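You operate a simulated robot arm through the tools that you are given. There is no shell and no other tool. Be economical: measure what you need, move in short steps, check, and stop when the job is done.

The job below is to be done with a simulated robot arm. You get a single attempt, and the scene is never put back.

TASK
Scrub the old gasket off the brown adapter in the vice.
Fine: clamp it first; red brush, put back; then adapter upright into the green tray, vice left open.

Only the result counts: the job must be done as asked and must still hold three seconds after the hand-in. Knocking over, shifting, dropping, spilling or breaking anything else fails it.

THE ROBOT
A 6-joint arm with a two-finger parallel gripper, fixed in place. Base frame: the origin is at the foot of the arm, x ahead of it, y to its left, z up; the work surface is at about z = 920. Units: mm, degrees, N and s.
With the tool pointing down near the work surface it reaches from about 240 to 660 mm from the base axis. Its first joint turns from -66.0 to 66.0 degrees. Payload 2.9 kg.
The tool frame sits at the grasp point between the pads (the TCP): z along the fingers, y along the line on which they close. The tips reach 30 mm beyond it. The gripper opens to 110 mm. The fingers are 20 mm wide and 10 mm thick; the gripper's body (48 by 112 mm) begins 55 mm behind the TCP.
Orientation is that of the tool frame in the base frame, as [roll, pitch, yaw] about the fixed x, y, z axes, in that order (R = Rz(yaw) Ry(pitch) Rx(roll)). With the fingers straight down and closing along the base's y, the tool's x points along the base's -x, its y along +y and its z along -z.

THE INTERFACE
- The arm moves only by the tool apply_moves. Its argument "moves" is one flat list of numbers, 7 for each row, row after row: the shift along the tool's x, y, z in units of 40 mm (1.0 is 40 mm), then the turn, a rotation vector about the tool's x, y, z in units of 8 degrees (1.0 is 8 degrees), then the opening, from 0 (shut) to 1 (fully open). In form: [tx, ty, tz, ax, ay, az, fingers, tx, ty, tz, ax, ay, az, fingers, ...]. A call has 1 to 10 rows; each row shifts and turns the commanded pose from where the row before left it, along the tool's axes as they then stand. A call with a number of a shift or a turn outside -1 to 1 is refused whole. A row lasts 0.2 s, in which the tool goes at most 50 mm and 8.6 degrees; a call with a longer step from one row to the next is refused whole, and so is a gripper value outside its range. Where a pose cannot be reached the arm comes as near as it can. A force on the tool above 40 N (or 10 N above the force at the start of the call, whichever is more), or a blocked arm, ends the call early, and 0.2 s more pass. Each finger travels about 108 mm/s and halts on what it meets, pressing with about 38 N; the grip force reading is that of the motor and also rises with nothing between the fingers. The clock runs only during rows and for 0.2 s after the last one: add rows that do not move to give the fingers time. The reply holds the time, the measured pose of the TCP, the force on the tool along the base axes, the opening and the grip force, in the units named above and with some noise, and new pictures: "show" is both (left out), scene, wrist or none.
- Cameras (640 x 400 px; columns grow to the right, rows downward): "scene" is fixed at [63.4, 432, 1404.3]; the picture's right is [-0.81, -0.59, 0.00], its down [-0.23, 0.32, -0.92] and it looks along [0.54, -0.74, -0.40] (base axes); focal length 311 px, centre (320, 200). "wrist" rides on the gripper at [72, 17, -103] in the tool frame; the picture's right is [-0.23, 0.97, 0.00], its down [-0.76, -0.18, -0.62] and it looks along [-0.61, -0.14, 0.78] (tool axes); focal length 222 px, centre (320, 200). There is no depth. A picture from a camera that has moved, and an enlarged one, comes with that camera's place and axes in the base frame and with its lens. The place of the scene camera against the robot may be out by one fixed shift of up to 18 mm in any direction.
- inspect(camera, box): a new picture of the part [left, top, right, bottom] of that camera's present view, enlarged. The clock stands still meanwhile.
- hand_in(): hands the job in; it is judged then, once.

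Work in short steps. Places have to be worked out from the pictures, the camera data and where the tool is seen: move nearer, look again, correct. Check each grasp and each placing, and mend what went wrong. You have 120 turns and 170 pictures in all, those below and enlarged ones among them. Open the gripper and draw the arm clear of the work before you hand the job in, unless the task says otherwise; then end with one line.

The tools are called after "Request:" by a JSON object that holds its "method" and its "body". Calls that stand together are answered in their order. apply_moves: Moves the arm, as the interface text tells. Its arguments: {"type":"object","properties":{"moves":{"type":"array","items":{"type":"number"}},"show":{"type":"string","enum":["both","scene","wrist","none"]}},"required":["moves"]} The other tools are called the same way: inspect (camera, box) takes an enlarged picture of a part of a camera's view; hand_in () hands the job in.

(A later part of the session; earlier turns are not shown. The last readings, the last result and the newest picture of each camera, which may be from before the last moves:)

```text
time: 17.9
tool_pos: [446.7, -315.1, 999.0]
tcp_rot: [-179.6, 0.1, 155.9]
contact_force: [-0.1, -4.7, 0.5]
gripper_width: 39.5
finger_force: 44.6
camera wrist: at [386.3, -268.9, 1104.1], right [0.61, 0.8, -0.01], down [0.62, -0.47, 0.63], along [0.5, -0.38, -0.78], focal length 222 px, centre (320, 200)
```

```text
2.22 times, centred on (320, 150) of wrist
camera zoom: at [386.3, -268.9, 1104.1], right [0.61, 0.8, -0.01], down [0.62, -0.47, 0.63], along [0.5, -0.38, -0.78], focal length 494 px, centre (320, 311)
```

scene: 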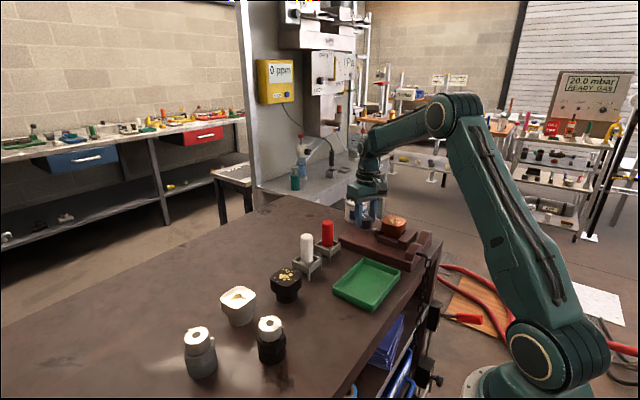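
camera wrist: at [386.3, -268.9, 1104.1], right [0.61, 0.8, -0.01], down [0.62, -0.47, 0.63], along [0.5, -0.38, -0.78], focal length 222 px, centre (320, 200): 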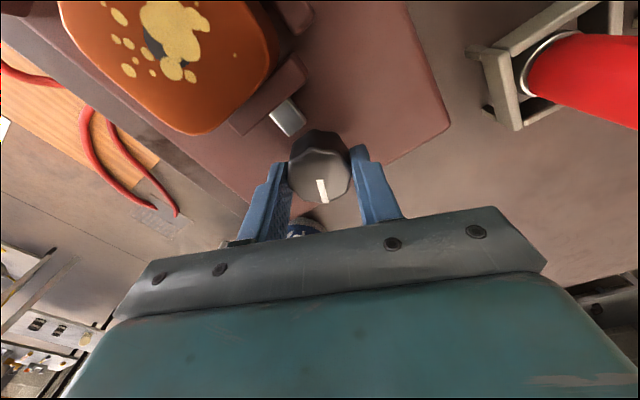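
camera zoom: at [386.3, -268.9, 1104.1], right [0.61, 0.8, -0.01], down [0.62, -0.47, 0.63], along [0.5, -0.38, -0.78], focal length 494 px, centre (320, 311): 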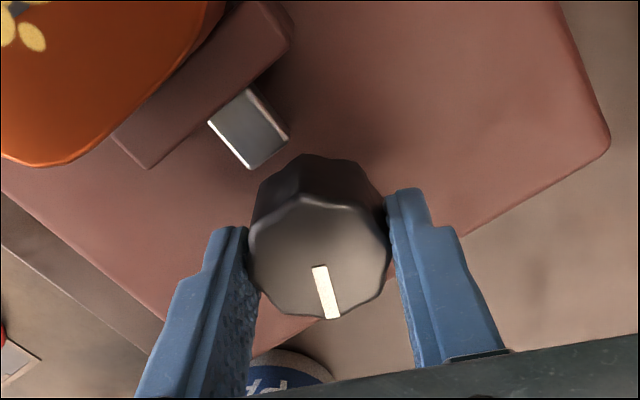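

The jaw moved slightly toward the adapter, so clockwise closes. I continue turning.

Request:
{"method": "apply_moves", "body": {"moves": [0, 0, 0, 0, 0, 1, 0.25, 0, 0, 0, 0, 0, 1, 0.25, 0, 0, 0, 0, 0, 1, 0.25, 0, 0, 0, 0, 0, 1, 0.25, 0, 0, 0, 0, 0, 0, 0.25], "show": "wrist"}}

Request:
{"method": "inspect", "body": {"camera": "scene", "box": [335, 180, 435, 260]}}

```text
time: 19.1
tool_pos: [445.4, -316.4, 1001.0]
tcp_rot: [-179.8, 0.3, 123.8]
contact_force: [-12.9, -0.8, -0.8]
gripper_width: 39.3
finger_force: 44.9
camera wrist: at [418.9, -244.8, 1104.0], right [0.94, 0.35, 0.0], down [0.28, -0.73, 0.63], along [0.22, -0.59, -0.78], focal length 222 px, centre (320, 200)
```

wrist: 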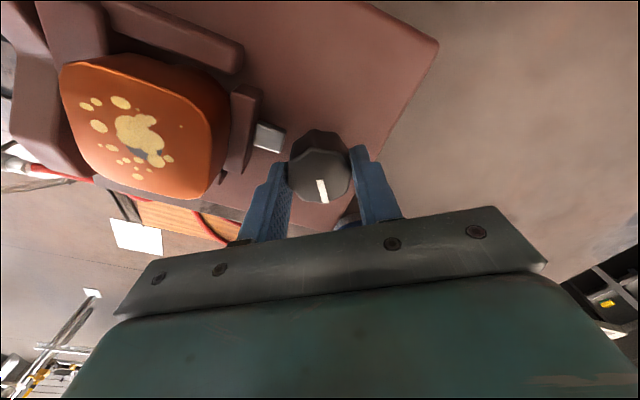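

```text
5.00 times, centred on (385, 220) of scene
camera zoom: at [63.0, 432.0, 1404.3], right [-0.81, -0.59, 0.0], down [-0.23, 0.32, -0.92], along [0.54, -0.74, -0.4], focal length 1556 px, centre (-5, 100)
```

zoom: 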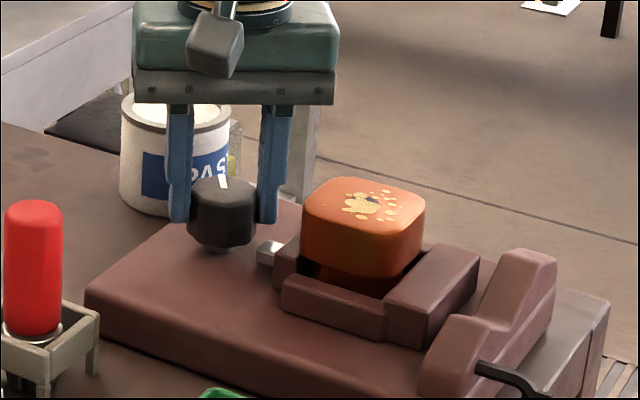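

Jaw keeps closing. I continue another 24°, trimming a millimetre along the closing line.

Request:
{"method": "apply_moves", "body": {"moves": [0, -0.03, 0, 0, 0, 1, 0.25, 0, 0, 0, 0, 0, 1, 0.25, 0, 0, 0, 0, 0, 1, 0.25, 0, 0, 0, 0, 0, 0, 0.25], "show": "wrist"}}

Request:
{"method": "inspect", "body": {"camera": "scene", "box": [335, 180, 435, 260]}}

```text
time: 20.1
tool_pos: [446.1, -316.1, 999.6]
tcp_rot: [-179.8, 0.3, 99.8]
contact_force: [-14.0, 1.5, -5.3]
gripper_width: 39.1
finger_force: 44.2
camera wrist: at [448.7, -240.3, 1103.9], right [1.0, -0.06, 0.0], down [-0.05, -0.78, 0.63], along [-0.04, -0.63, -0.78], focal length 222 px, centre (320, 200)
```

wrist: 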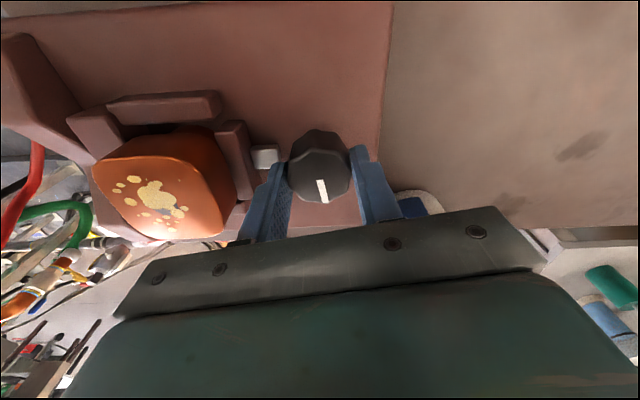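

```text
5.00 times, centred on (385, 220) of scene
camera zoom: at [63.1, 432.0, 1404.3], right [-0.81, -0.59, 0.0], down [-0.23, 0.32, -0.92], along [0.54, -0.74, -0.4], focal length 1556 px, centre (-5, 100)
```

zoom: 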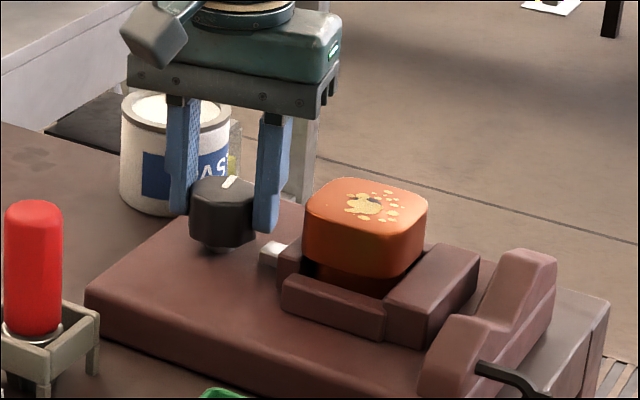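

The jaw now pushes the adapter toward the fixed jaw. I keep turning.

Request:
{"method": "apply_moves", "body": {"moves": [0, -0.03, 0, 0, 0, 1, 0.25, 0, 0, 0, 0, 0, 1, 0.25, 0, 0, 0, 0, 0, 1, 0.25, 0, 0, 0, 0, 0, 0, 0.25], "show": "wrist"}}

Request:
{"method": "inspect", "body": {"camera": "scene", "box": [335, 180, 435, 260]}}

```text
time: 21.1
tool_pos: [444.8, -316.6, 1000.7]
tcp_rot: [179.9, 0.3, 75.9]
contact_force: [-5.1, 6.2, -7.0]
gripper_width: 39.4
finger_force: 44.4
camera wrist: at [478.0, -248.4, 1104.0], right [0.89, -0.46, 0.0], down [-0.36, -0.69, 0.63], along [-0.28, -0.56, -0.78], focal length 222 px, centre (320, 200)
```

wrist: 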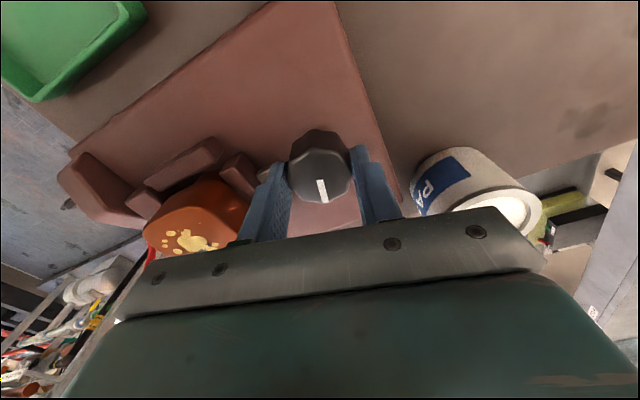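

```text
5.00 times, centred on (385, 220) of scene
camera zoom: at [63.4, 432.2, 1404.2], right [-0.81, -0.59, 0.0], down [-0.23, 0.32, -0.92], along [0.54, -0.74, -0.4], focal length 1556 px, centre (-5, 100)
```

zoom: 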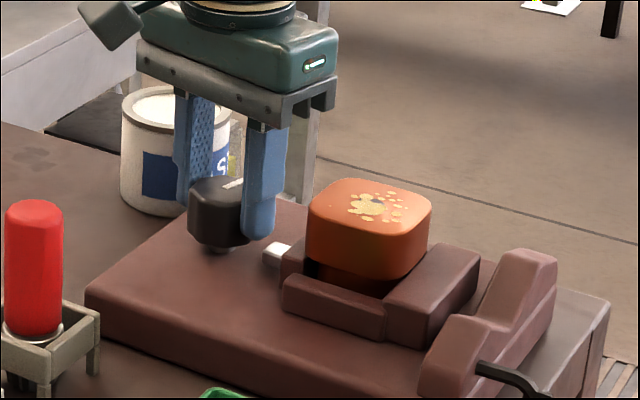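

Request:
{"method": "apply_moves", "body": {"moves": [0, -0.02, 0, 0, 0, 1, 0.25, 0, 0, 0, 0, 0, 1, 0.25, 0, 0, 0, 0, 0, 1, 0.25, 0, 0, 0, 0, 0, 0, 0.25], "show": "wrist"}}

Request:
{"method": "inspect", "body": {"camera": "scene", "box": [335, 180, 435, 260]}}

```text
time: 22.1
tool_pos: [445.1, -314.9, 1000.0]
tcp_rot: [179.7, 0.3, 51.9]
contact_force: [-4.7, 1.5, -1.1]
gripper_width: 38.9
finger_force: 45.3
camera wrist: at [500.9, -267.9, 1105.0], right [0.63, -0.78, 0.01], down [-0.61, -0.49, 0.63], along [-0.48, -0.4, -0.78], focal length 222 px, centre (320, 200)
```

wrist: 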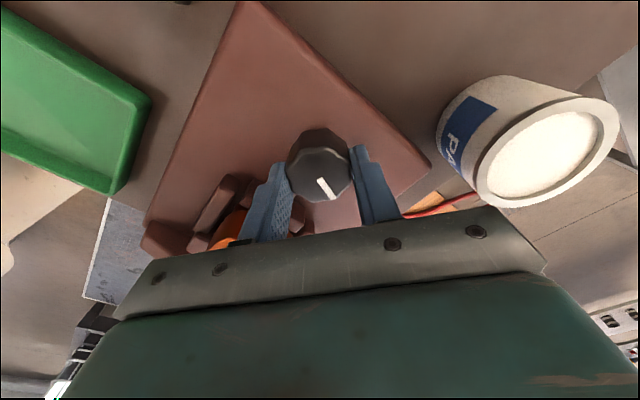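

```text
5.00 times, centred on (385, 220) of scene
camera zoom: at [63.3, 432.0, 1404.3], right [-0.81, -0.59, 0.0], down [-0.23, 0.32, -0.92], along [0.54, -0.74, -0.4], focal length 1556 px, centre (-5, 100)
```

zoom: 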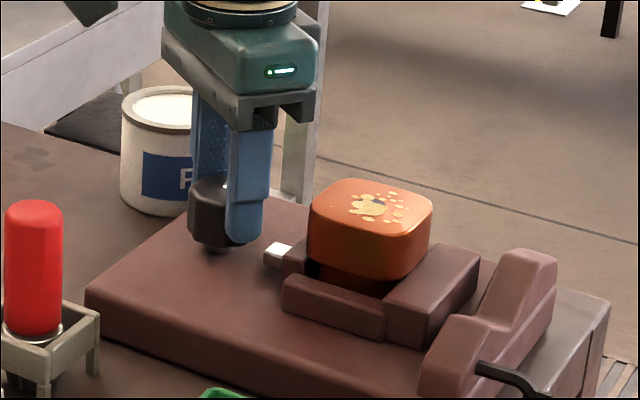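

The pointer has now slipped relative to the fingers: the knob stopped, i.e. the adapter is clamped. I release, rise and check.

Request:
{"method": "apply_moves", "body": {"moves": [0, 0, 0, 0, 0, 0, 0.55, 0, 0, 0, 0, 0, 0, 0.55, 0, 0, -1, 0, 0, 0, 0.55, 0, 0, -1, 0, 0, -1, 0.55, 0, 0, -1, 0, 0, -1, 0.55, 0, 0, 0, 0, 0, -1, 0.55, 0, 0, 0, 0, 0, -1, 0.55, 0, 0, 0, 0, 0, -1, 0.55, 0, 0, 0, 0, 0, -1, 0.55, 0, 0, 0, 0, 0, -1, 0.55], "show": "wrist"}}

Request:
{"method": "inspect", "body": {"camera": "scene", "box": [335, 180, 435, 260]}}

```text
time: 24.3
tool_pos: [443.5, -315.1, 1120.6]
tcp_rot: [-180.0, 0.5, 108.1]
contact_force: [-0.5, -0.3, -0.4]
gripper_width: 60.4
finger_force: 0.0
camera wrist: at [436.5, -239.6, 1224.2], right [1.0, 0.09, 0.0], down [0.07, -0.77, 0.63], along [0.05, -0.63, -0.78], focal length 222 px, centre (320, 200)
```

wrist: 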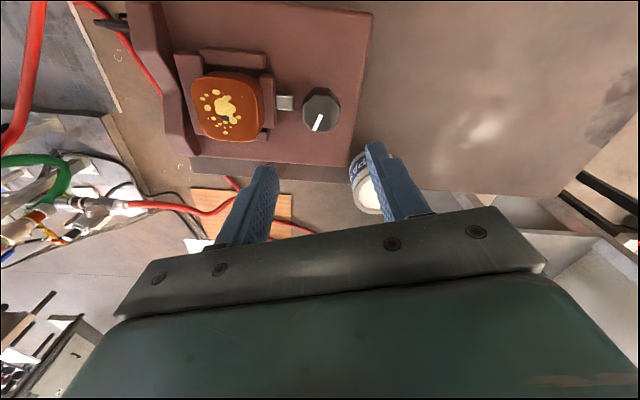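

```text
5.00 times, centred on (385, 220) of scene
camera zoom: at [63.4, 432.0, 1404.3], right [-0.81, -0.59, 0.0], down [-0.23, 0.32, -0.92], along [0.54, -0.74, -0.4], focal length 1556 px, centre (-5, 100)
```

zoom: 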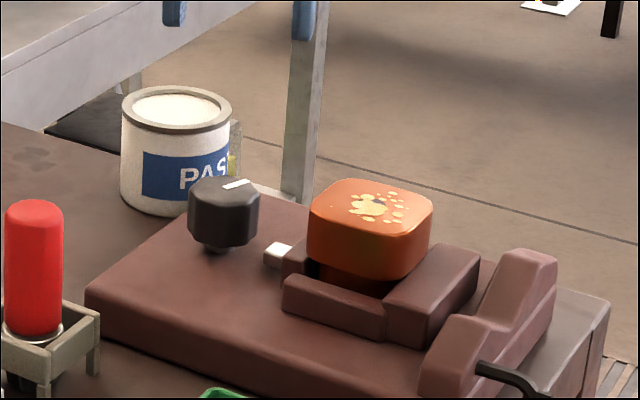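

Request:
{"method": "inspect", "body": {"camera": "wrist", "box": [150, 30, 360, 180]}}

```text
2.67 times, centred on (255, 105) of wrist
camera zoom: at [436.5, -239.6, 1224.2], right [1.0, 0.09, 0.0], down [0.07, -0.77, 0.63], along [0.05, -0.63, -0.78], focal length 592 px, centre (493, 453)
```

zoom: 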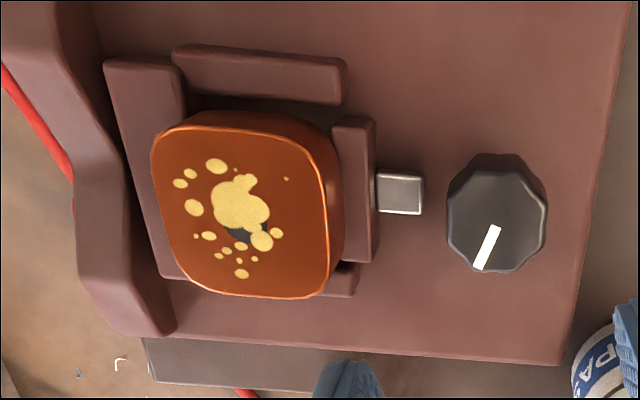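

The adapter is against both jaws: clamped. Next the red brush: handle about 30 mm wide at (487,-172), top z≈1018. I first rotate the tool back to square.

Request:
{"method": "apply_moves", "body": {"moves": [0, 0, 0, 0, 0, -1, 0.6, 0, 0, 0, 0, 0, -1, 0.6, 0, 0, 0, 0, 0, -1, 0.6, 0, 0, 0, 0, 0, -1, 0.6, 0, 0, 0, 0, 0, -1, 0.6, 0, 0, 0, 0, 0, -1, 0.6, 0, 0, 0, 0, 0, -1, 0.6, 0, 0, 0, 0, 0, -1, 0.6, 0, 0, 0, 0, 0, -1, 0.6, 0, 0, 0, 0, 0, 0, 0.6], "show": "wrist"}}

```text
time: 26.5
tool_pos: [443.6, -316.1, 1120.2]
tcp_rot: [-179.6, 0.0, -180.0]
contact_force: [0.2, 0.2, -0.1]
gripper_width: 66.0
finger_force: 0.1
camera wrist: at [370.5, -296.9, 1224.7], right [0.23, 0.97, -0.01], down [0.76, -0.17, 0.62], along [0.61, -0.15, -0.78], focal length 222 px, centre (320, 200)
```

wrist: 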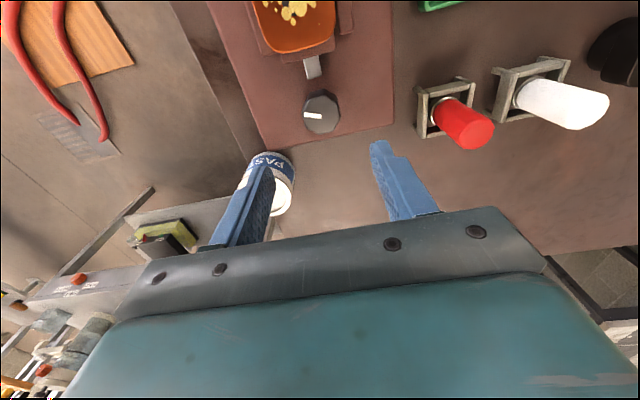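

Red handle top confirmed near (485,-172). I move above it.

Request:
{"method": "apply_moves", "body": {"moves": [-0.26, 0.9, 0, 0, 0, 0, 0.6, -0.26, 0.9, 0, 0, 0, 0, 0.6, -0.26, 0.9, 0, 0, 0, 0, 0.6, -0.26, 0.9, 0, 0, 0, 0, 0.6, 0, 0, 0.8, 0, 0, 0, 0.6, 0, 0, 0, 0, 0, 0, 0.6], "show": "wrist"}}

Request:
{"method": "inspect", "body": {"camera": "scene", "box": [270, 180, 390, 280]}}

Request:
{"method": "inspect", "body": {"camera": "wrist", "box": [200, 60, 440, 240]}}

```text
time: 27.9
tool_pos: [485.2, -170.5, 1086.9]
tcp_rot: [-179.7, 0.0, 179.9]
contact_force: [0.0, 0.1, 0.0]
gripper_width: 66.2
finger_force: 0.2
camera wrist: at [412.0, -152.8, 1191.0], right [0.23, 0.97, -0.01], down [0.76, -0.17, 0.62], along [0.61, -0.15, -0.78], focal length 222 px, centre (320, 200)
```

wrist: 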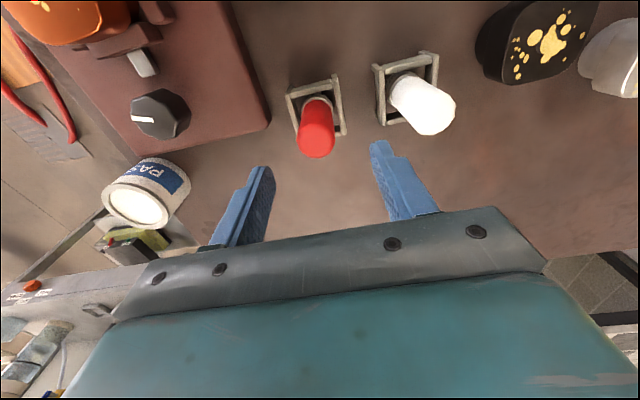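

```text
4.00 times, centred on (330, 230) of scene
camera zoom: at [63.4, 432.1, 1404.3], right [-0.81, -0.59, 0.0], down [-0.23, 0.32, -0.92], along [0.54, -0.74, -0.4], focal length 1245 px, centre (280, 80)
```

zoom: 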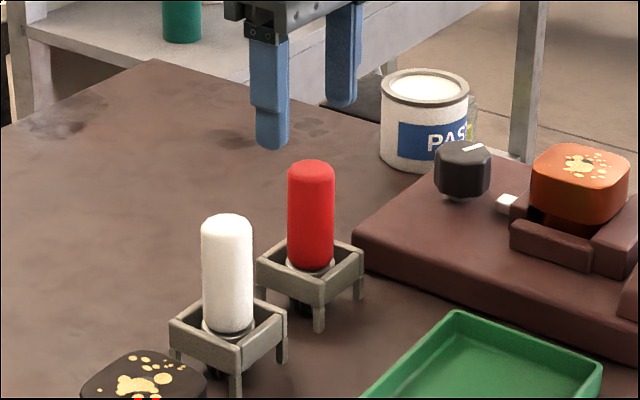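

```text
2.22 times, centred on (320, 150) of wrist
camera zoom: at [412.0, -152.8, 1191.0], right [0.23, 0.97, -0.01], down [0.76, -0.17, 0.62], along [0.61, -0.15, -0.78], focal length 494 px, centre (320, 311)
```

zoom: 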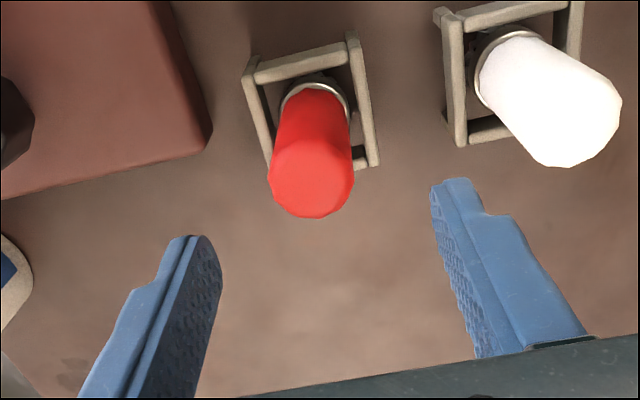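

Handle centre about (486,-174). I lower around it to z≈1000 and close.

Request:
{"method": "apply_moves", "body": {"moves": [0, -0.09, 0.7, 0, 0, 0, 0.6, 0, 0, 0.7, 0, 0, 0, 0.6, 0, 0, 0.75, 0, 0, 0, 0.6, 0, 0, 0, 0, 0, 0, 0.6], "show": "wrist"}}

Request:
{"method": "inspect", "body": {"camera": "scene", "box": [270, 180, 390, 280]}}

```text
time: 28.9
tool_pos: [485.6, -175.5, 1001.8]
tcp_rot: [-179.6, 0.0, 180.0]
contact_force: [0.2, -0.5, -2.1]
gripper_width: 66.0
finger_force: 0.2
camera wrist: at [412.3, -157.1, 1105.3], right [0.23, 0.97, -0.01], down [0.76, -0.17, 0.63], along [0.61, -0.15, -0.78], focal length 222 px, centre (320, 200)
```

wrist: 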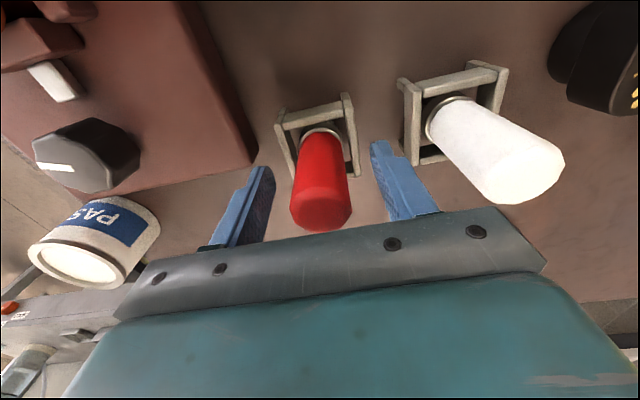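

```text
4.00 times, centred on (330, 230) of scene
camera zoom: at [63.4, 432.0, 1404.3], right [-0.81, -0.59, 0.0], down [-0.23, 0.32, -0.92], along [0.54, -0.74, -0.4], focal length 1245 px, centre (280, 80)
```

zoom: 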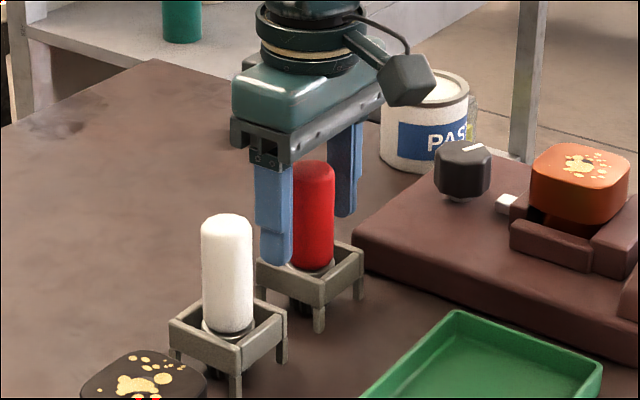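

Fingers straddle the handle, clear of the holder. I close and check.

Request:
{"method": "apply_moves", "body": {"moves": [0, 0, 0, 0, 0, 0, 0.15, 0, 0, 0, 0, 0, 0, 0.15, 0, 0, 0, 0, 0, 0, 0.15], "show": "wrist"}}

Request:
{"method": "inspect", "body": {"camera": "scene", "box": [270, 180, 390, 280]}}

```text
time: 29.7
tool_pos: [486.9, -175.4, 1001.1]
tcp_rot: [-179.6, 0.1, 179.9]
contact_force: [0.5, -0.3, 0.4]
gripper_width: 30.1
finger_force: 38.3
camera wrist: at [412.3, -157.1, 1105.4], right [0.23, 0.97, -0.01], down [0.76, -0.17, 0.62], along [0.61, -0.15, -0.78], focal length 222 px, centre (320, 200)
```

wrist: 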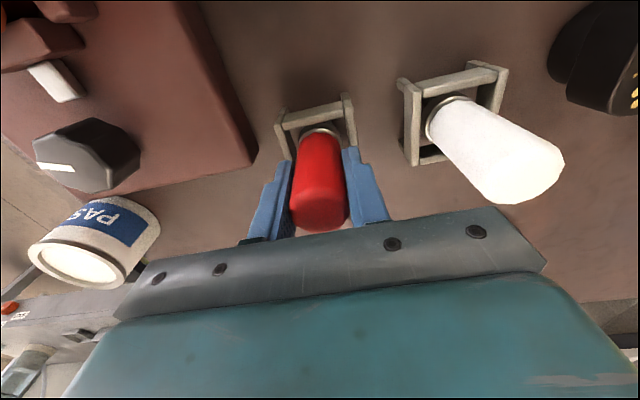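

```text
4.00 times, centred on (330, 230) of scene
camera zoom: at [63.4, 432.0, 1404.3], right [-0.81, -0.59, 0.0], down [-0.23, 0.32, -0.92], along [0.54, -0.74, -0.4], focal length 1245 px, centre (280, 80)
```

zoom: 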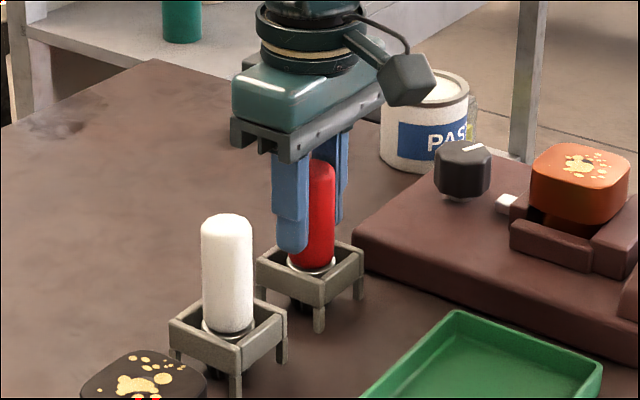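

Gripped at 30.1 mm at pose (486.5,-175.4,1001) — the return pose. I lift straight up.

Request:
{"method": "apply_moves", "body": {"moves": [0, 0, -0.3, 0, 0, 0, 0.15, 0, 0, -0.7, 0, 0, 0, 0.15, 0, 0, -1, 0, 0, 0, 0.15, 0, 0, -1, 0, 0, 0, 0.15, 0, 0, 0, 0, 0, 0, 0.15], "show": "wrist"}}

Request:
{"method": "inspect", "body": {"camera": "scene", "box": [270, 160, 390, 280]}}

```text
time: 30.9
tool_pos: [485.8, -175.8, 1121.6]
tcp_rot: [-179.6, 0.0, 179.9]
contact_force: [0.5, 0.9, -1.0]
gripper_width: 29.9
finger_force: 38.1
camera wrist: at [412.1, -157.0, 1226.1], right [0.23, 0.97, -0.01], down [0.76, -0.17, 0.62], along [0.61, -0.15, -0.78], focal length 222 px, centre (320, 200)
```

wrist: 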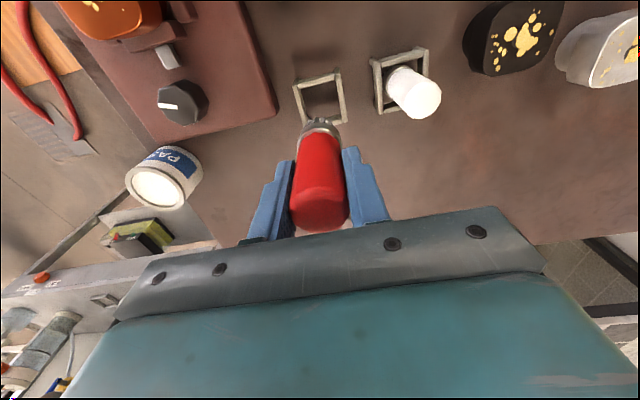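

```text
3.33 times, centred on (330, 220) of scene
camera zoom: at [63.4, 432.0, 1404.3], right [-0.81, -0.59, 0.0], down [-0.23, 0.32, -0.92], along [0.54, -0.74, -0.4], focal length 1037 px, centre (287, 133)
```

zoom: 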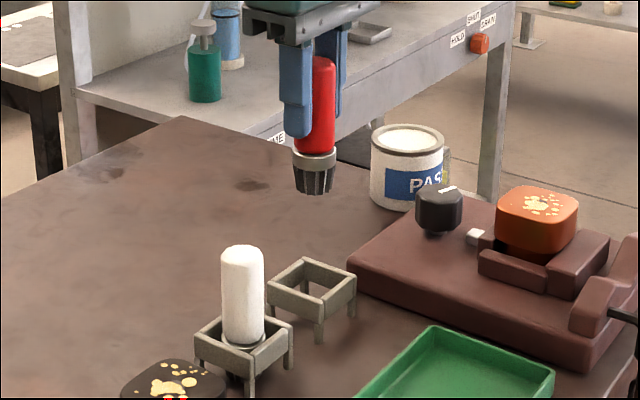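

Brush is held straight; its bristle tip is ~80 mm below the TCP. I carry it above the adapter (353,-314).

Request:
{"method": "apply_moves", "body": {"moves": [0.665, -0.69, 0, 0, 0, 0, 0.15, 0.665, -0.69, 0, 0, 0, 0, 0.15, 0.665, -0.69, 0, 0, 0, 0, 0.15, 0.665, -0.69, 0, 0, 0, 0, 0.15, 0.665, -0.69, 0, 0, 0, 0, 0.15, 0, 0, 0.5, 0, 0, 0, 0.15, 0, 0, 0, 0, 0, 0, 0.15], "show": "wrist"}}

Request:
{"method": "inspect", "body": {"camera": "scene", "box": [340, 160, 440, 260]}}

```text
time: 32.5
tool_pos: [353.1, -314.3, 1101.4]
tcp_rot: [-179.6, 0.1, -179.9]
contact_force: [0.5, -0.3, -1.0]
gripper_width: 30.0
finger_force: 37.9
camera wrist: at [279.4, -295.0, 1205.9], right [0.23, 0.97, -0.01], down [0.76, -0.17, 0.63], along [0.61, -0.15, -0.78], focal length 222 px, centre (320, 200)
```

wrist: 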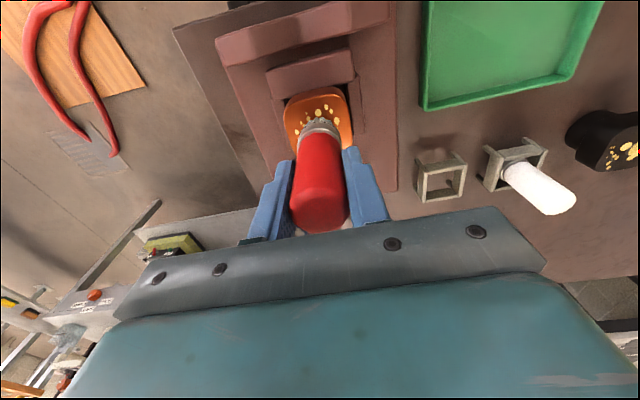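

```text
4.00 times, centred on (390, 210) of scene
camera zoom: at [63.4, 432.0, 1404.3], right [-0.81, -0.59, 0.0], down [-0.23, 0.32, -0.92], along [0.54, -0.74, -0.4], focal length 1245 px, centre (40, 160)
```

zoom: 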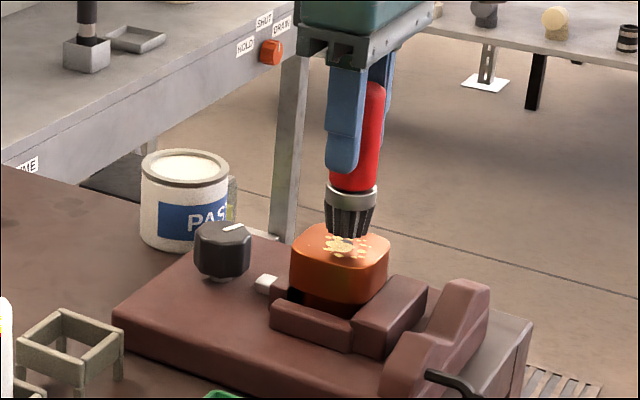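

The brush is above the gasket. I lower in small steps to light contact.

Request:
{"method": "apply_moves", "body": {"moves": [0, 0, 0.12, 0, 0, 0, 0.15, 0, 0, 0.08, 0, 0, 0, 0.15, 0, 0, 0.05, 0, 0, 0, 0.15, 0, 0, 0, 0, 0, 0, 0.15], "show": "none"}}

Request:
{"method": "inspect", "body": {"camera": "scene", "box": [375, 195, 425, 245]}}

```text
time: 33.5
tool_pos: [352.9, -312.0, 1091.8]
tcp_rot: [-179.6, 0.0, 180.0]
contact_force: [0.5, -0.4, -0.4]
gripper_width: 30.1
finger_force: 37.7
```

```text
8.00 times, centred on (400, 220) of scene
camera zoom: at [63.4, 432.0, 1404.3], right [-0.81, -0.59, 0.0], down [-0.23, 0.32, -0.92], along [0.54, -0.74, -0.4], focal length 2489 px, centre (-320, 40)
```

zoom: 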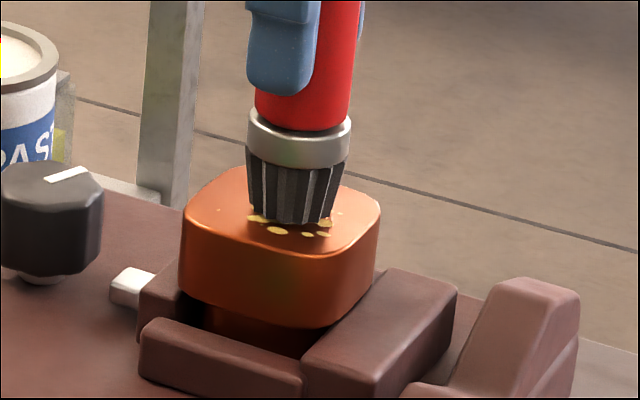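

Nearly touching but no force yet. I lower further in 1.5 mm steps.

Request:
{"method": "apply_moves", "body": {"moves": [0, 0, 0.05, 0, 0, 0, 0.15, 0, 0, 0.04, 0, 0, 0, 0.15, 0, 0, 0.04, 0, 0, 0, 0.15, 0, 0, 0, 0, 0, 0, 0.15], "show": "none"}}

Request:
{"method": "inspect", "body": {"camera": "scene", "box": [375, 195, 425, 245]}}

```text
time: 34.5
tool_pos: [353.2, -312.1, 1088.6]
tcp_rot: [-179.4, 0.3, 179.9]
contact_force: [-4.5, 3.3, 29.5]
gripper_width: 30.0
finger_force: 38.4
```

```text
8.00 times, centred on (400, 220) of scene
camera zoom: at [62.9, 432.4, 1404.2], right [-0.81, -0.59, 0.0], down [-0.23, 0.32, -0.92], along [0.54, -0.74, -0.4], focal length 2489 px, centre (-320, 40)
```

zoom: 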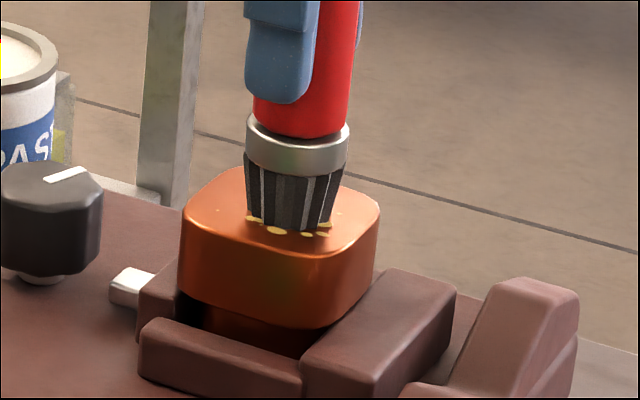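

Contact force 29 N is more than I want; I back off 2 mm and scrub back and forth across the face.

Request:
{"method": "apply_moves", "body": {"moves": [0, 0, -0.05, 0, 0, 0, 0.15, 0.25, 0, 0, 0, 0, 0, 0.15, -0.25, 0.25, 0, 0, 0, 0, 0.15, -0.25, -0.25, 0, 0, 0, 0, 0.15, 0.25, -0.25, 0, 0, 0, 0, 0.15, 0.25, 0.25, 0, 0, 0, 0, 0.15, -0.5, 0, 0, 0, 0, 0, 0.15, 0.25, 0.25, 0, 0, 0, 0, 0.15, 0, -0.5, 0, 0, 0, 0, 0.15, 0, 0.25, 0, 0, 0, 0, 0.15], "show": "none"}}

Request:
{"method": "inspect", "body": {"camera": "scene", "box": [375, 195, 425, 245]}}

Request:
{"method": "inspect", "body": {"camera": "wrist", "box": [240, 60, 400, 180]}}

```text
time: 36.7
tool_pos: [353.0, -315.0, 1088.6]
tcp_rot: [-179.4, 0.0, 179.7]
contact_force: [-1.4, -7.6, 9.4]
gripper_width: 30.2
finger_force: 37.6
```

```text
8.00 times, centred on (400, 220) of scene
camera zoom: at [63.3, 431.9, 1404.3], right [-0.81, -0.59, 0.0], down [-0.23, 0.32, -0.92], along [0.54, -0.74, -0.4], focal length 2489 px, centre (-320, 40)
```

zoom: 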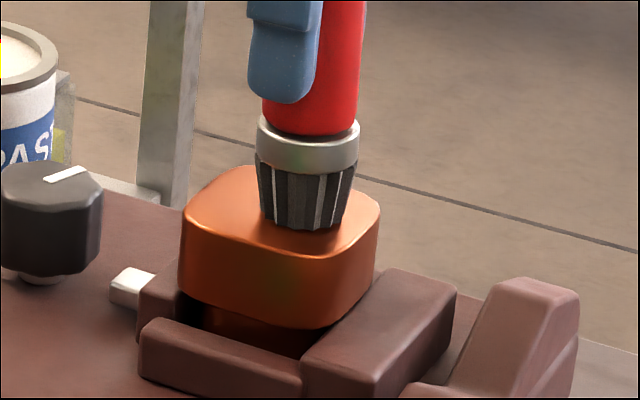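

```text
3.33 times, centred on (320, 120) of wrist
camera zoom: at [278.9, -295.8, 1192.7], right [0.23, 0.97, -0.01], down [0.76, -0.18, 0.63], along [0.61, -0.15, -0.78], focal length 740 px, centre (320, 467)
```

zoom: 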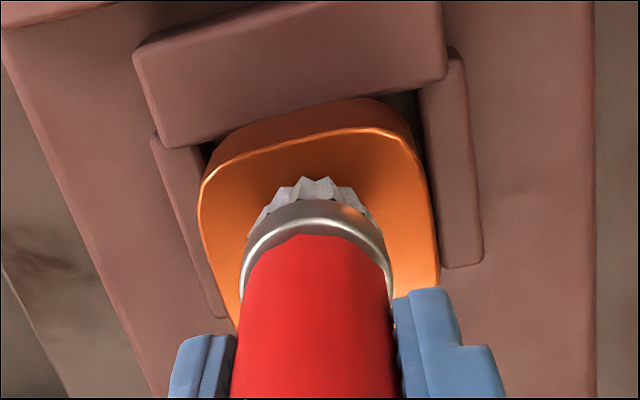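

The visible residue is gone. I do another short pass, then rise to inspect the face.

Request:
{"method": "apply_moves", "body": {"moves": [0.25, 0.25, 0, 0, 0, 0, 0.15, -0.5, -0.5, 0, 0, 0, 0, 0.15, 0, 0.5, 0, 0, 0, 0, 0.15, 0.5, -0.5, 0, 0, 0, 0, 0.15, -0.25, 0.25, 0, 0, 0, 0, 0.15, 0, 0, -0.6, 0, 0, 0, 0.15, 0, 0, -0.8, 0, 0, 0, 0.15, 0.6, 0, 0, 0, 0, 0, 0.15, 0.6, 0, 0, 0, 0, 0, 0.15, 0, 0, 0, 0, 0, 0, 0.15], "show": "wrist"}}

Request:
{"method": "inspect", "body": {"camera": "scene", "box": [355, 165, 435, 245]}}

Request:
{"method": "inspect", "body": {"camera": "wrist", "box": [220, 60, 420, 220]}}

```text
time: 38.9
tool_pos: [305.8, -312.3, 1143.5]
tcp_rot: [-179.6, 0.0, 179.9]
contact_force: [-0.5, 0.2, -1.5]
gripper_width: 29.9
finger_force: 38.2
camera wrist: at [231.0, -294.1, 1248.7], right [0.23, 0.97, -0.01], down [0.76, -0.17, 0.63], along [0.61, -0.15, -0.78], focal length 222 px, centre (320, 200)
```

wrist: 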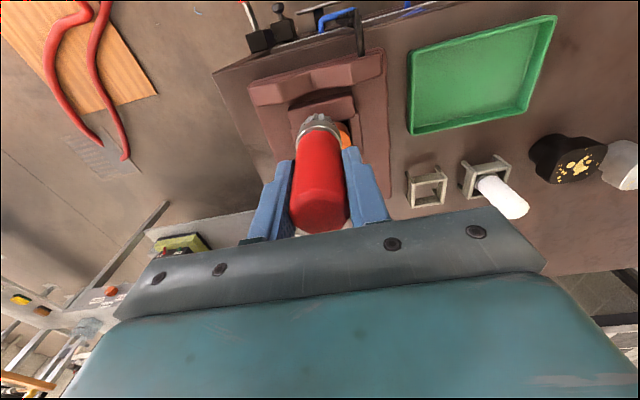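

```text
5.00 times, centred on (395, 205) of scene
camera zoom: at [63.4, 432.0, 1404.3], right [-0.81, -0.59, 0.0], down [-0.23, 0.32, -0.92], along [0.54, -0.74, -0.4], focal length 1556 px, centre (-55, 175)
```

zoom: 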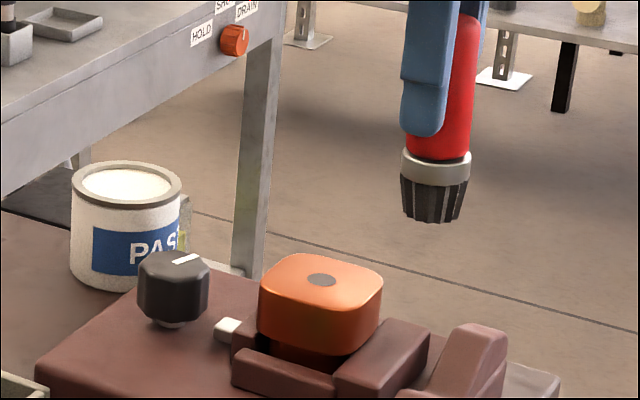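

```text
2.50 times, centred on (320, 140) of wrist
camera zoom: at [231.0, -294.1, 1248.7], right [0.23, 0.97, -0.01], down [0.76, -0.17, 0.63], along [0.61, -0.15, -0.78], focal length 555 px, centre (320, 350)
```

zoom: 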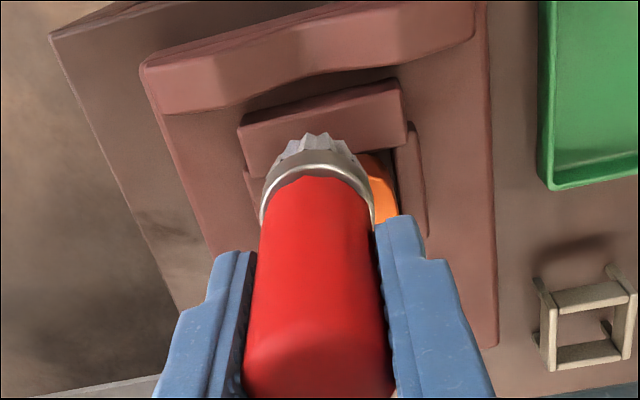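

The face is clean (only the dark bore remains). I carry the brush back over its holder.

Request:
{"method": "apply_moves", "body": {"moves": [-0.753, 0.571, 0, 0, 0, 0, 0.15, -0.753, 0.571, 0, 0, 0, 0, 0.15, -0.753, 0.571, 0, 0, 0, 0, 0.15, -0.753, 0.571, 0, 0, 0, 0, 0.15, -0.753, 0.571, 0, 0, 0, 0, 0.15, -0.753, 0.571, 0, 0, 0, 0, 0.15, 0, 0, 0.6, 0, 0, 0, 0.15, 0, 0, 0.6, 0, 0, 0, 0.15, 0, 0, 0, 0, 0, 0, 0.15], "show": "wrist"}}

Request:
{"method": "inspect", "body": {"camera": "scene", "box": [280, 170, 380, 280]}}

Request:
{"method": "inspect", "body": {"camera": "wrist", "box": [240, 60, 400, 240]}}

```text
time: 40.9
tool_pos: [485.3, -176.4, 1093.8]
tcp_rot: [-179.7, 0.1, -180.0]
contact_force: [-0.3, 0.3, -1.0]
gripper_width: 30.1
finger_force: 38.2
camera wrist: at [412.2, -157.6, 1199.0], right [0.23, 0.97, -0.01], down [0.76, -0.17, 0.63], along [0.61, -0.15, -0.78], focal length 222 px, centre (320, 200)
```

wrist: 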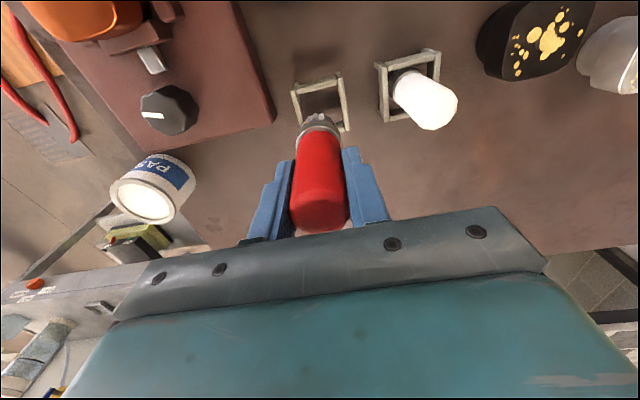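

```text
3.64 times, centred on (330, 225) of scene
camera zoom: at [63.4, 432.0, 1404.3], right [-0.81, -0.59, 0.0], down [-0.23, 0.32, -0.92], along [0.54, -0.74, -0.4], focal length 1132 px, centre (284, 109)
```

zoom: 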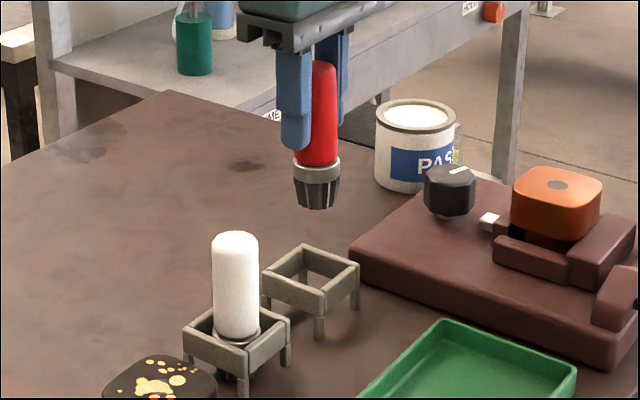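

```text
2.22 times, centred on (320, 150) of wrist
camera zoom: at [412.2, -157.6, 1199.0], right [0.23, 0.97, -0.01], down [0.76, -0.17, 0.63], along [0.61, -0.15, -0.78], focal length 494 px, centre (320, 311)
```

zoom: 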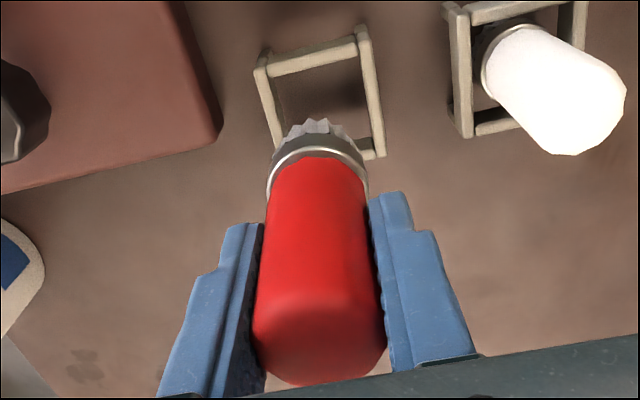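

Lined up with the holder. I lower in two stages.

Request:
{"method": "apply_moves", "body": {"moves": [-0.025, 0.025, 0.6, 0, 0, 0, 0.15, 0, 0, 0.5, 0, 0, 0, 0.15, 0, 0, 0.3, 0, 0, 0, 0.15, 0, 0, 0, 0, 0, 0, 0.15], "show": "wrist"}}

Request:
{"method": "inspect", "body": {"camera": "scene", "box": [280, 190, 380, 280]}}

Request:
{"method": "inspect", "body": {"camera": "wrist", "box": [240, 60, 400, 240]}}

```text
time: 41.9
tool_pos: [487.5, -176.0, 1038.8]
tcp_rot: [-179.7, 0.0, 180.0]
contact_force: [0.4, 0.0, -1.3]
gripper_width: 29.9
finger_force: 38.7
camera wrist: at [413.0, -157.5, 1143.0], right [0.23, 0.97, -0.01], down [0.76, -0.17, 0.62], along [0.61, -0.15, -0.78], focal length 222 px, centre (320, 200)
```

wrist: 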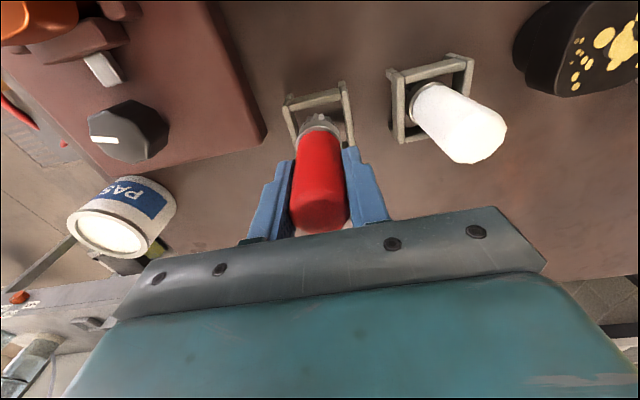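

```text
4.44 times, centred on (330, 235) of scene
camera zoom: at [63.4, 432.0, 1404.3], right [-0.81, -0.59, 0.0], down [-0.23, 0.32, -0.92], along [0.54, -0.74, -0.4], focal length 1383 px, centre (276, 44)
```

zoom: 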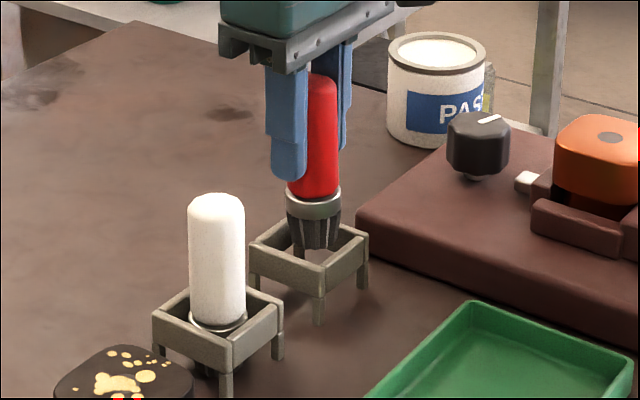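

```text
2.22 times, centred on (320, 150) of wrist
camera zoom: at [413.0, -157.5, 1143.0], right [0.23, 0.97, -0.01], down [0.76, -0.17, 0.62], along [0.61, -0.15, -0.78], focal length 494 px, centre (320, 311)
```

zoom: 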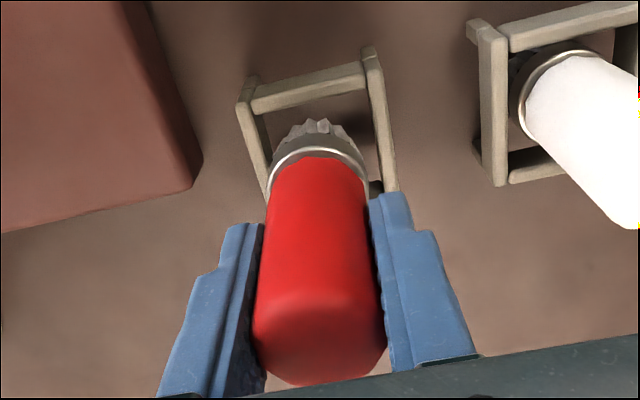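

Bristles are entering the frame. I finish lowering.

Request:
{"method": "apply_moves", "body": {"moves": [0, 0, 0.4, 0, 0, 0, 0.15, 0, 0, 0.4, 0, 0, 0, 0.15, 0, 0, 0.08, 0, 0, 0, 0.15, 0, 0, 0.04, 0, 0, 0, 0.15, 0, 0, 0, 0, 0, 0, 0.15], "show": "wrist"}}

Request:
{"method": "inspect", "body": {"camera": "scene", "box": [280, 190, 380, 280]}}

```text
time: 43.1
tool_pos: [487.5, -176.1, 1002.8]
tcp_rot: [-179.6, -0.1, 179.9]
contact_force: [-0.6, 0.1, -0.6]
gripper_width: 30.2
finger_force: 37.8
camera wrist: at [412.8, -157.8, 1106.7], right [0.23, 0.97, -0.01], down [0.76, -0.17, 0.62], along [0.61, -0.15, -0.78], focal length 222 px, centre (320, 200)
```

wrist: 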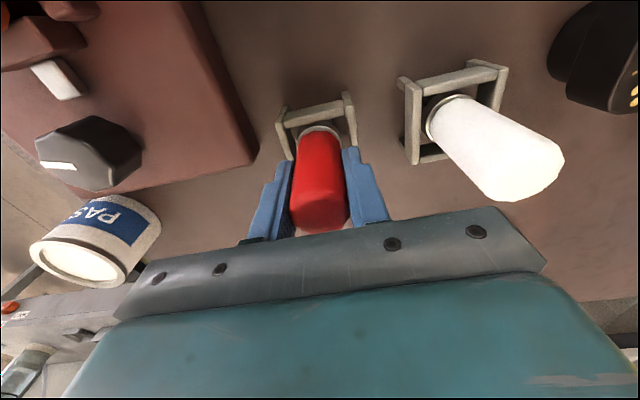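

```text
4.44 times, centred on (330, 235) of scene
camera zoom: at [63.4, 432.0, 1404.3], right [-0.81, -0.59, 0.0], down [-0.23, 0.32, -0.92], along [0.54, -0.74, -0.4], focal length 1383 px, centre (276, 44)
```

zoom: 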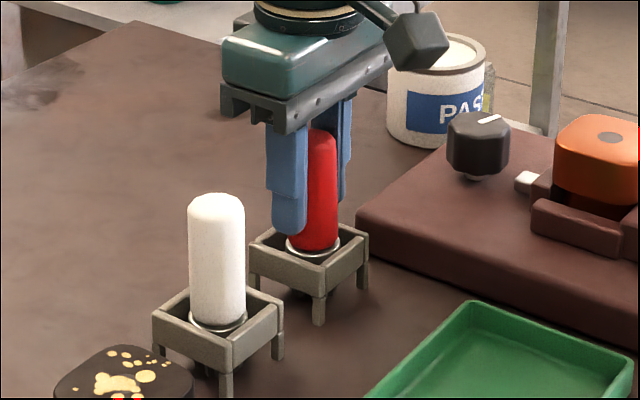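

Almost down, still no contact; I lower about a millimetre at a time until it seats.

Request:
{"method": "apply_moves", "body": {"moves": [0, 0, 0.03, 0, 0, 0, 0.15, 0, 0, 0.03, 0, 0, 0, 0.15, 0, 0, 0, 0, 0, 0, 0.15], "show": "none"}}

```text
time: 43.9
tool_pos: [486.5, -176.2, 1001.6]
tcp_rot: [-179.5, 0.1, 179.9]
contact_force: [0.3, 0.5, 0.7]
gripper_width: 30.2
finger_force: 38.1
```

Request:
{"method": "apply_moves", "body": {"moves": [0, 0, 0.025, 0, 0, 0, 0.15, 0, 0, 0, 0, 0, 0, 0.15], "show": "none"}}

```text
time: 44.5
tool_pos: [487.3, -176.3, 1001.0]
tcp_rot: [-179.7, 0.0, 180.0]
contact_force: [-3.5, 1.0, 9.8]
gripper_width: 30.1
finger_force: 38.3
```

Contact (≈10 N) at z≈1001, the same as at pick-up: seated. I open a little and rise straight up.

Request:
{"method": "apply_moves", "body": {"moves": [0, 0, -0.02, 0, 0, 0, 0.3, 0, 0, 0, 0, 0, 0, 0.55, 0, 0, 0, 0, 0, 0, 0.55, 0, 0, -0.5, 0, 0, 0, 0.55, 0, 0, -1, 0, 0, 0, 0.55, 0, 0, -1, 0, 0, 0, 0.55, 0, 0, 0, 0, 0, 0, 0.55], "show": "wrist"}}

Request:
{"method": "inspect", "body": {"camera": "scene", "box": [280, 190, 380, 280]}}

```text
time: 46.1
tool_pos: [485.7, -177.0, 1101.1]
tcp_rot: [-179.6, 0.0, 179.9]
contact_force: [0.0, 0.2, 0.2]
gripper_width: 60.6
finger_force: 0.1
camera wrist: at [412.2, -156.9, 1205.4], right [0.23, 0.97, -0.01], down [0.76, -0.17, 0.62], along [0.61, -0.15, -0.78], focal length 222 px, centre (320, 200)
```

wrist: 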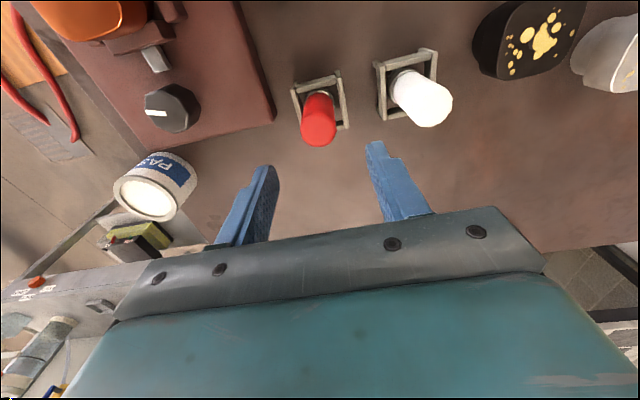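

```text
4.44 times, centred on (330, 235) of scene
camera zoom: at [63.4, 432.0, 1404.3], right [-0.81, -0.59, 0.0], down [-0.23, 0.32, -0.92], along [0.54, -0.74, -0.4], focal length 1383 px, centre (276, 44)
```

zoom: 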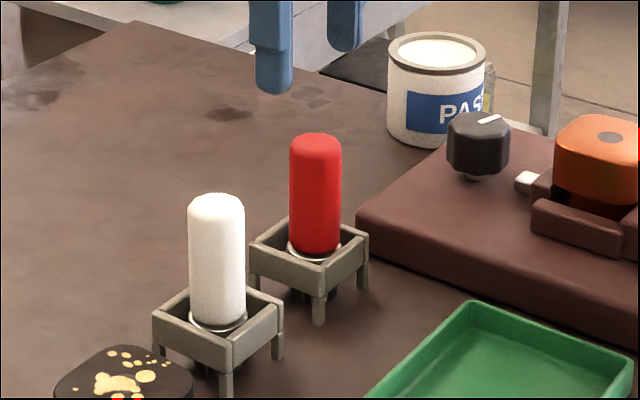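

The brush stands in its holder as before. Now I go back to the knob, and rotate the tool to the yaw at which the knob was left.

Request:
{"method": "apply_moves", "body": {"moves": [0.25, -0.8625, 0, 0, 0, 0, 0.6, 0.25, -0.8625, 0, 0, 0, 0, 0.6, 0.25, -0.8625, 0, 0, 0, 0, 0.6, 0.25, -0.8625, 0, 0, 0, 0, 0.6, 0, 0, 0, 0, 0, 1, 0.6, 0, 0, 0, 0, 0, 1, 0.6, 0, 0, 0, 0, 0, 1, 0.6, 0, 0, 0, 0, 0, 1, 0.6, 0, 0, 0, 0, 0, 1, 0.6, 0, 0, 0, 0, 0, 1, 0.6], "show": "none"}}

Request:
{"method": "apply_moves", "body": {"moves": [0, 0, 0, 0, 0, 1, 0.6, 0, 0, 0, 0, 0, 1, 0.6, 0, 0, 0, 0, 0, 1, 0.6, 0, 0, 0, 0, 0, 1, 0.6, 0, 0, 0, 0, 0, 1, 0.6, 0, 0, 0, 0, 0, 1, 0.6, 0, 0, 0, 0, 0, 1, 0.6, 0, 0, 0, 0, 0, 0, 0.6], "show": "wrist"}}

Request:
{"method": "inspect", "body": {"camera": "wrist", "box": [200, 60, 440, 240]}}

```text
time: 48.3
tool_pos: [446.7, -314.0, 1101.1]
tcp_rot: [-179.8, 0.2, 131.8]
contact_force: [0.6, 0.6, -0.5]
gripper_width: 66.4
finger_force: 0.1
```

```text
time: 50.1
tool_pos: [446.6, -314.1, 1101.7]
tcp_rot: [179.8, 0.4, 75.9]
contact_force: [-1.2, -0.1, 0.0]
gripper_width: 65.9
finger_force: 0.1
camera wrist: at [479.1, -245.9, 1205.6], right [0.89, -0.46, 0.0], down [-0.36, -0.69, 0.63], along [-0.29, -0.56, -0.78], focal length 222 px, centre (320, 200)
```

wrist: 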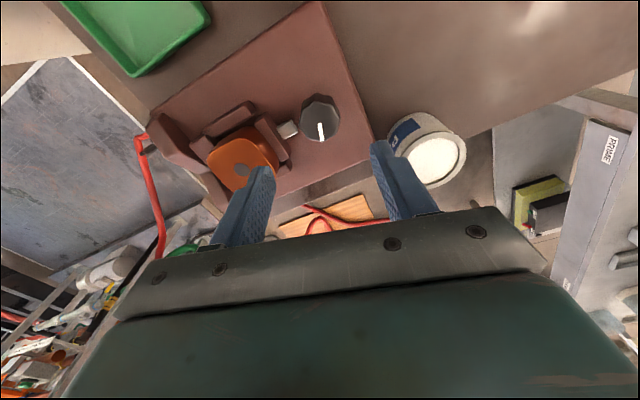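

```text
2.22 times, centred on (320, 150) of wrist
camera zoom: at [479.1, -245.9, 1205.6], right [0.89, -0.46, 0.0], down [-0.36, -0.69, 0.63], along [-0.29, -0.56, -0.78], focal length 494 px, centre (320, 311)
```

zoom: 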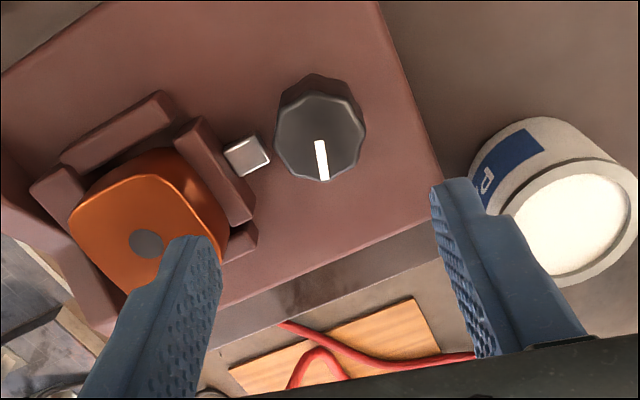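

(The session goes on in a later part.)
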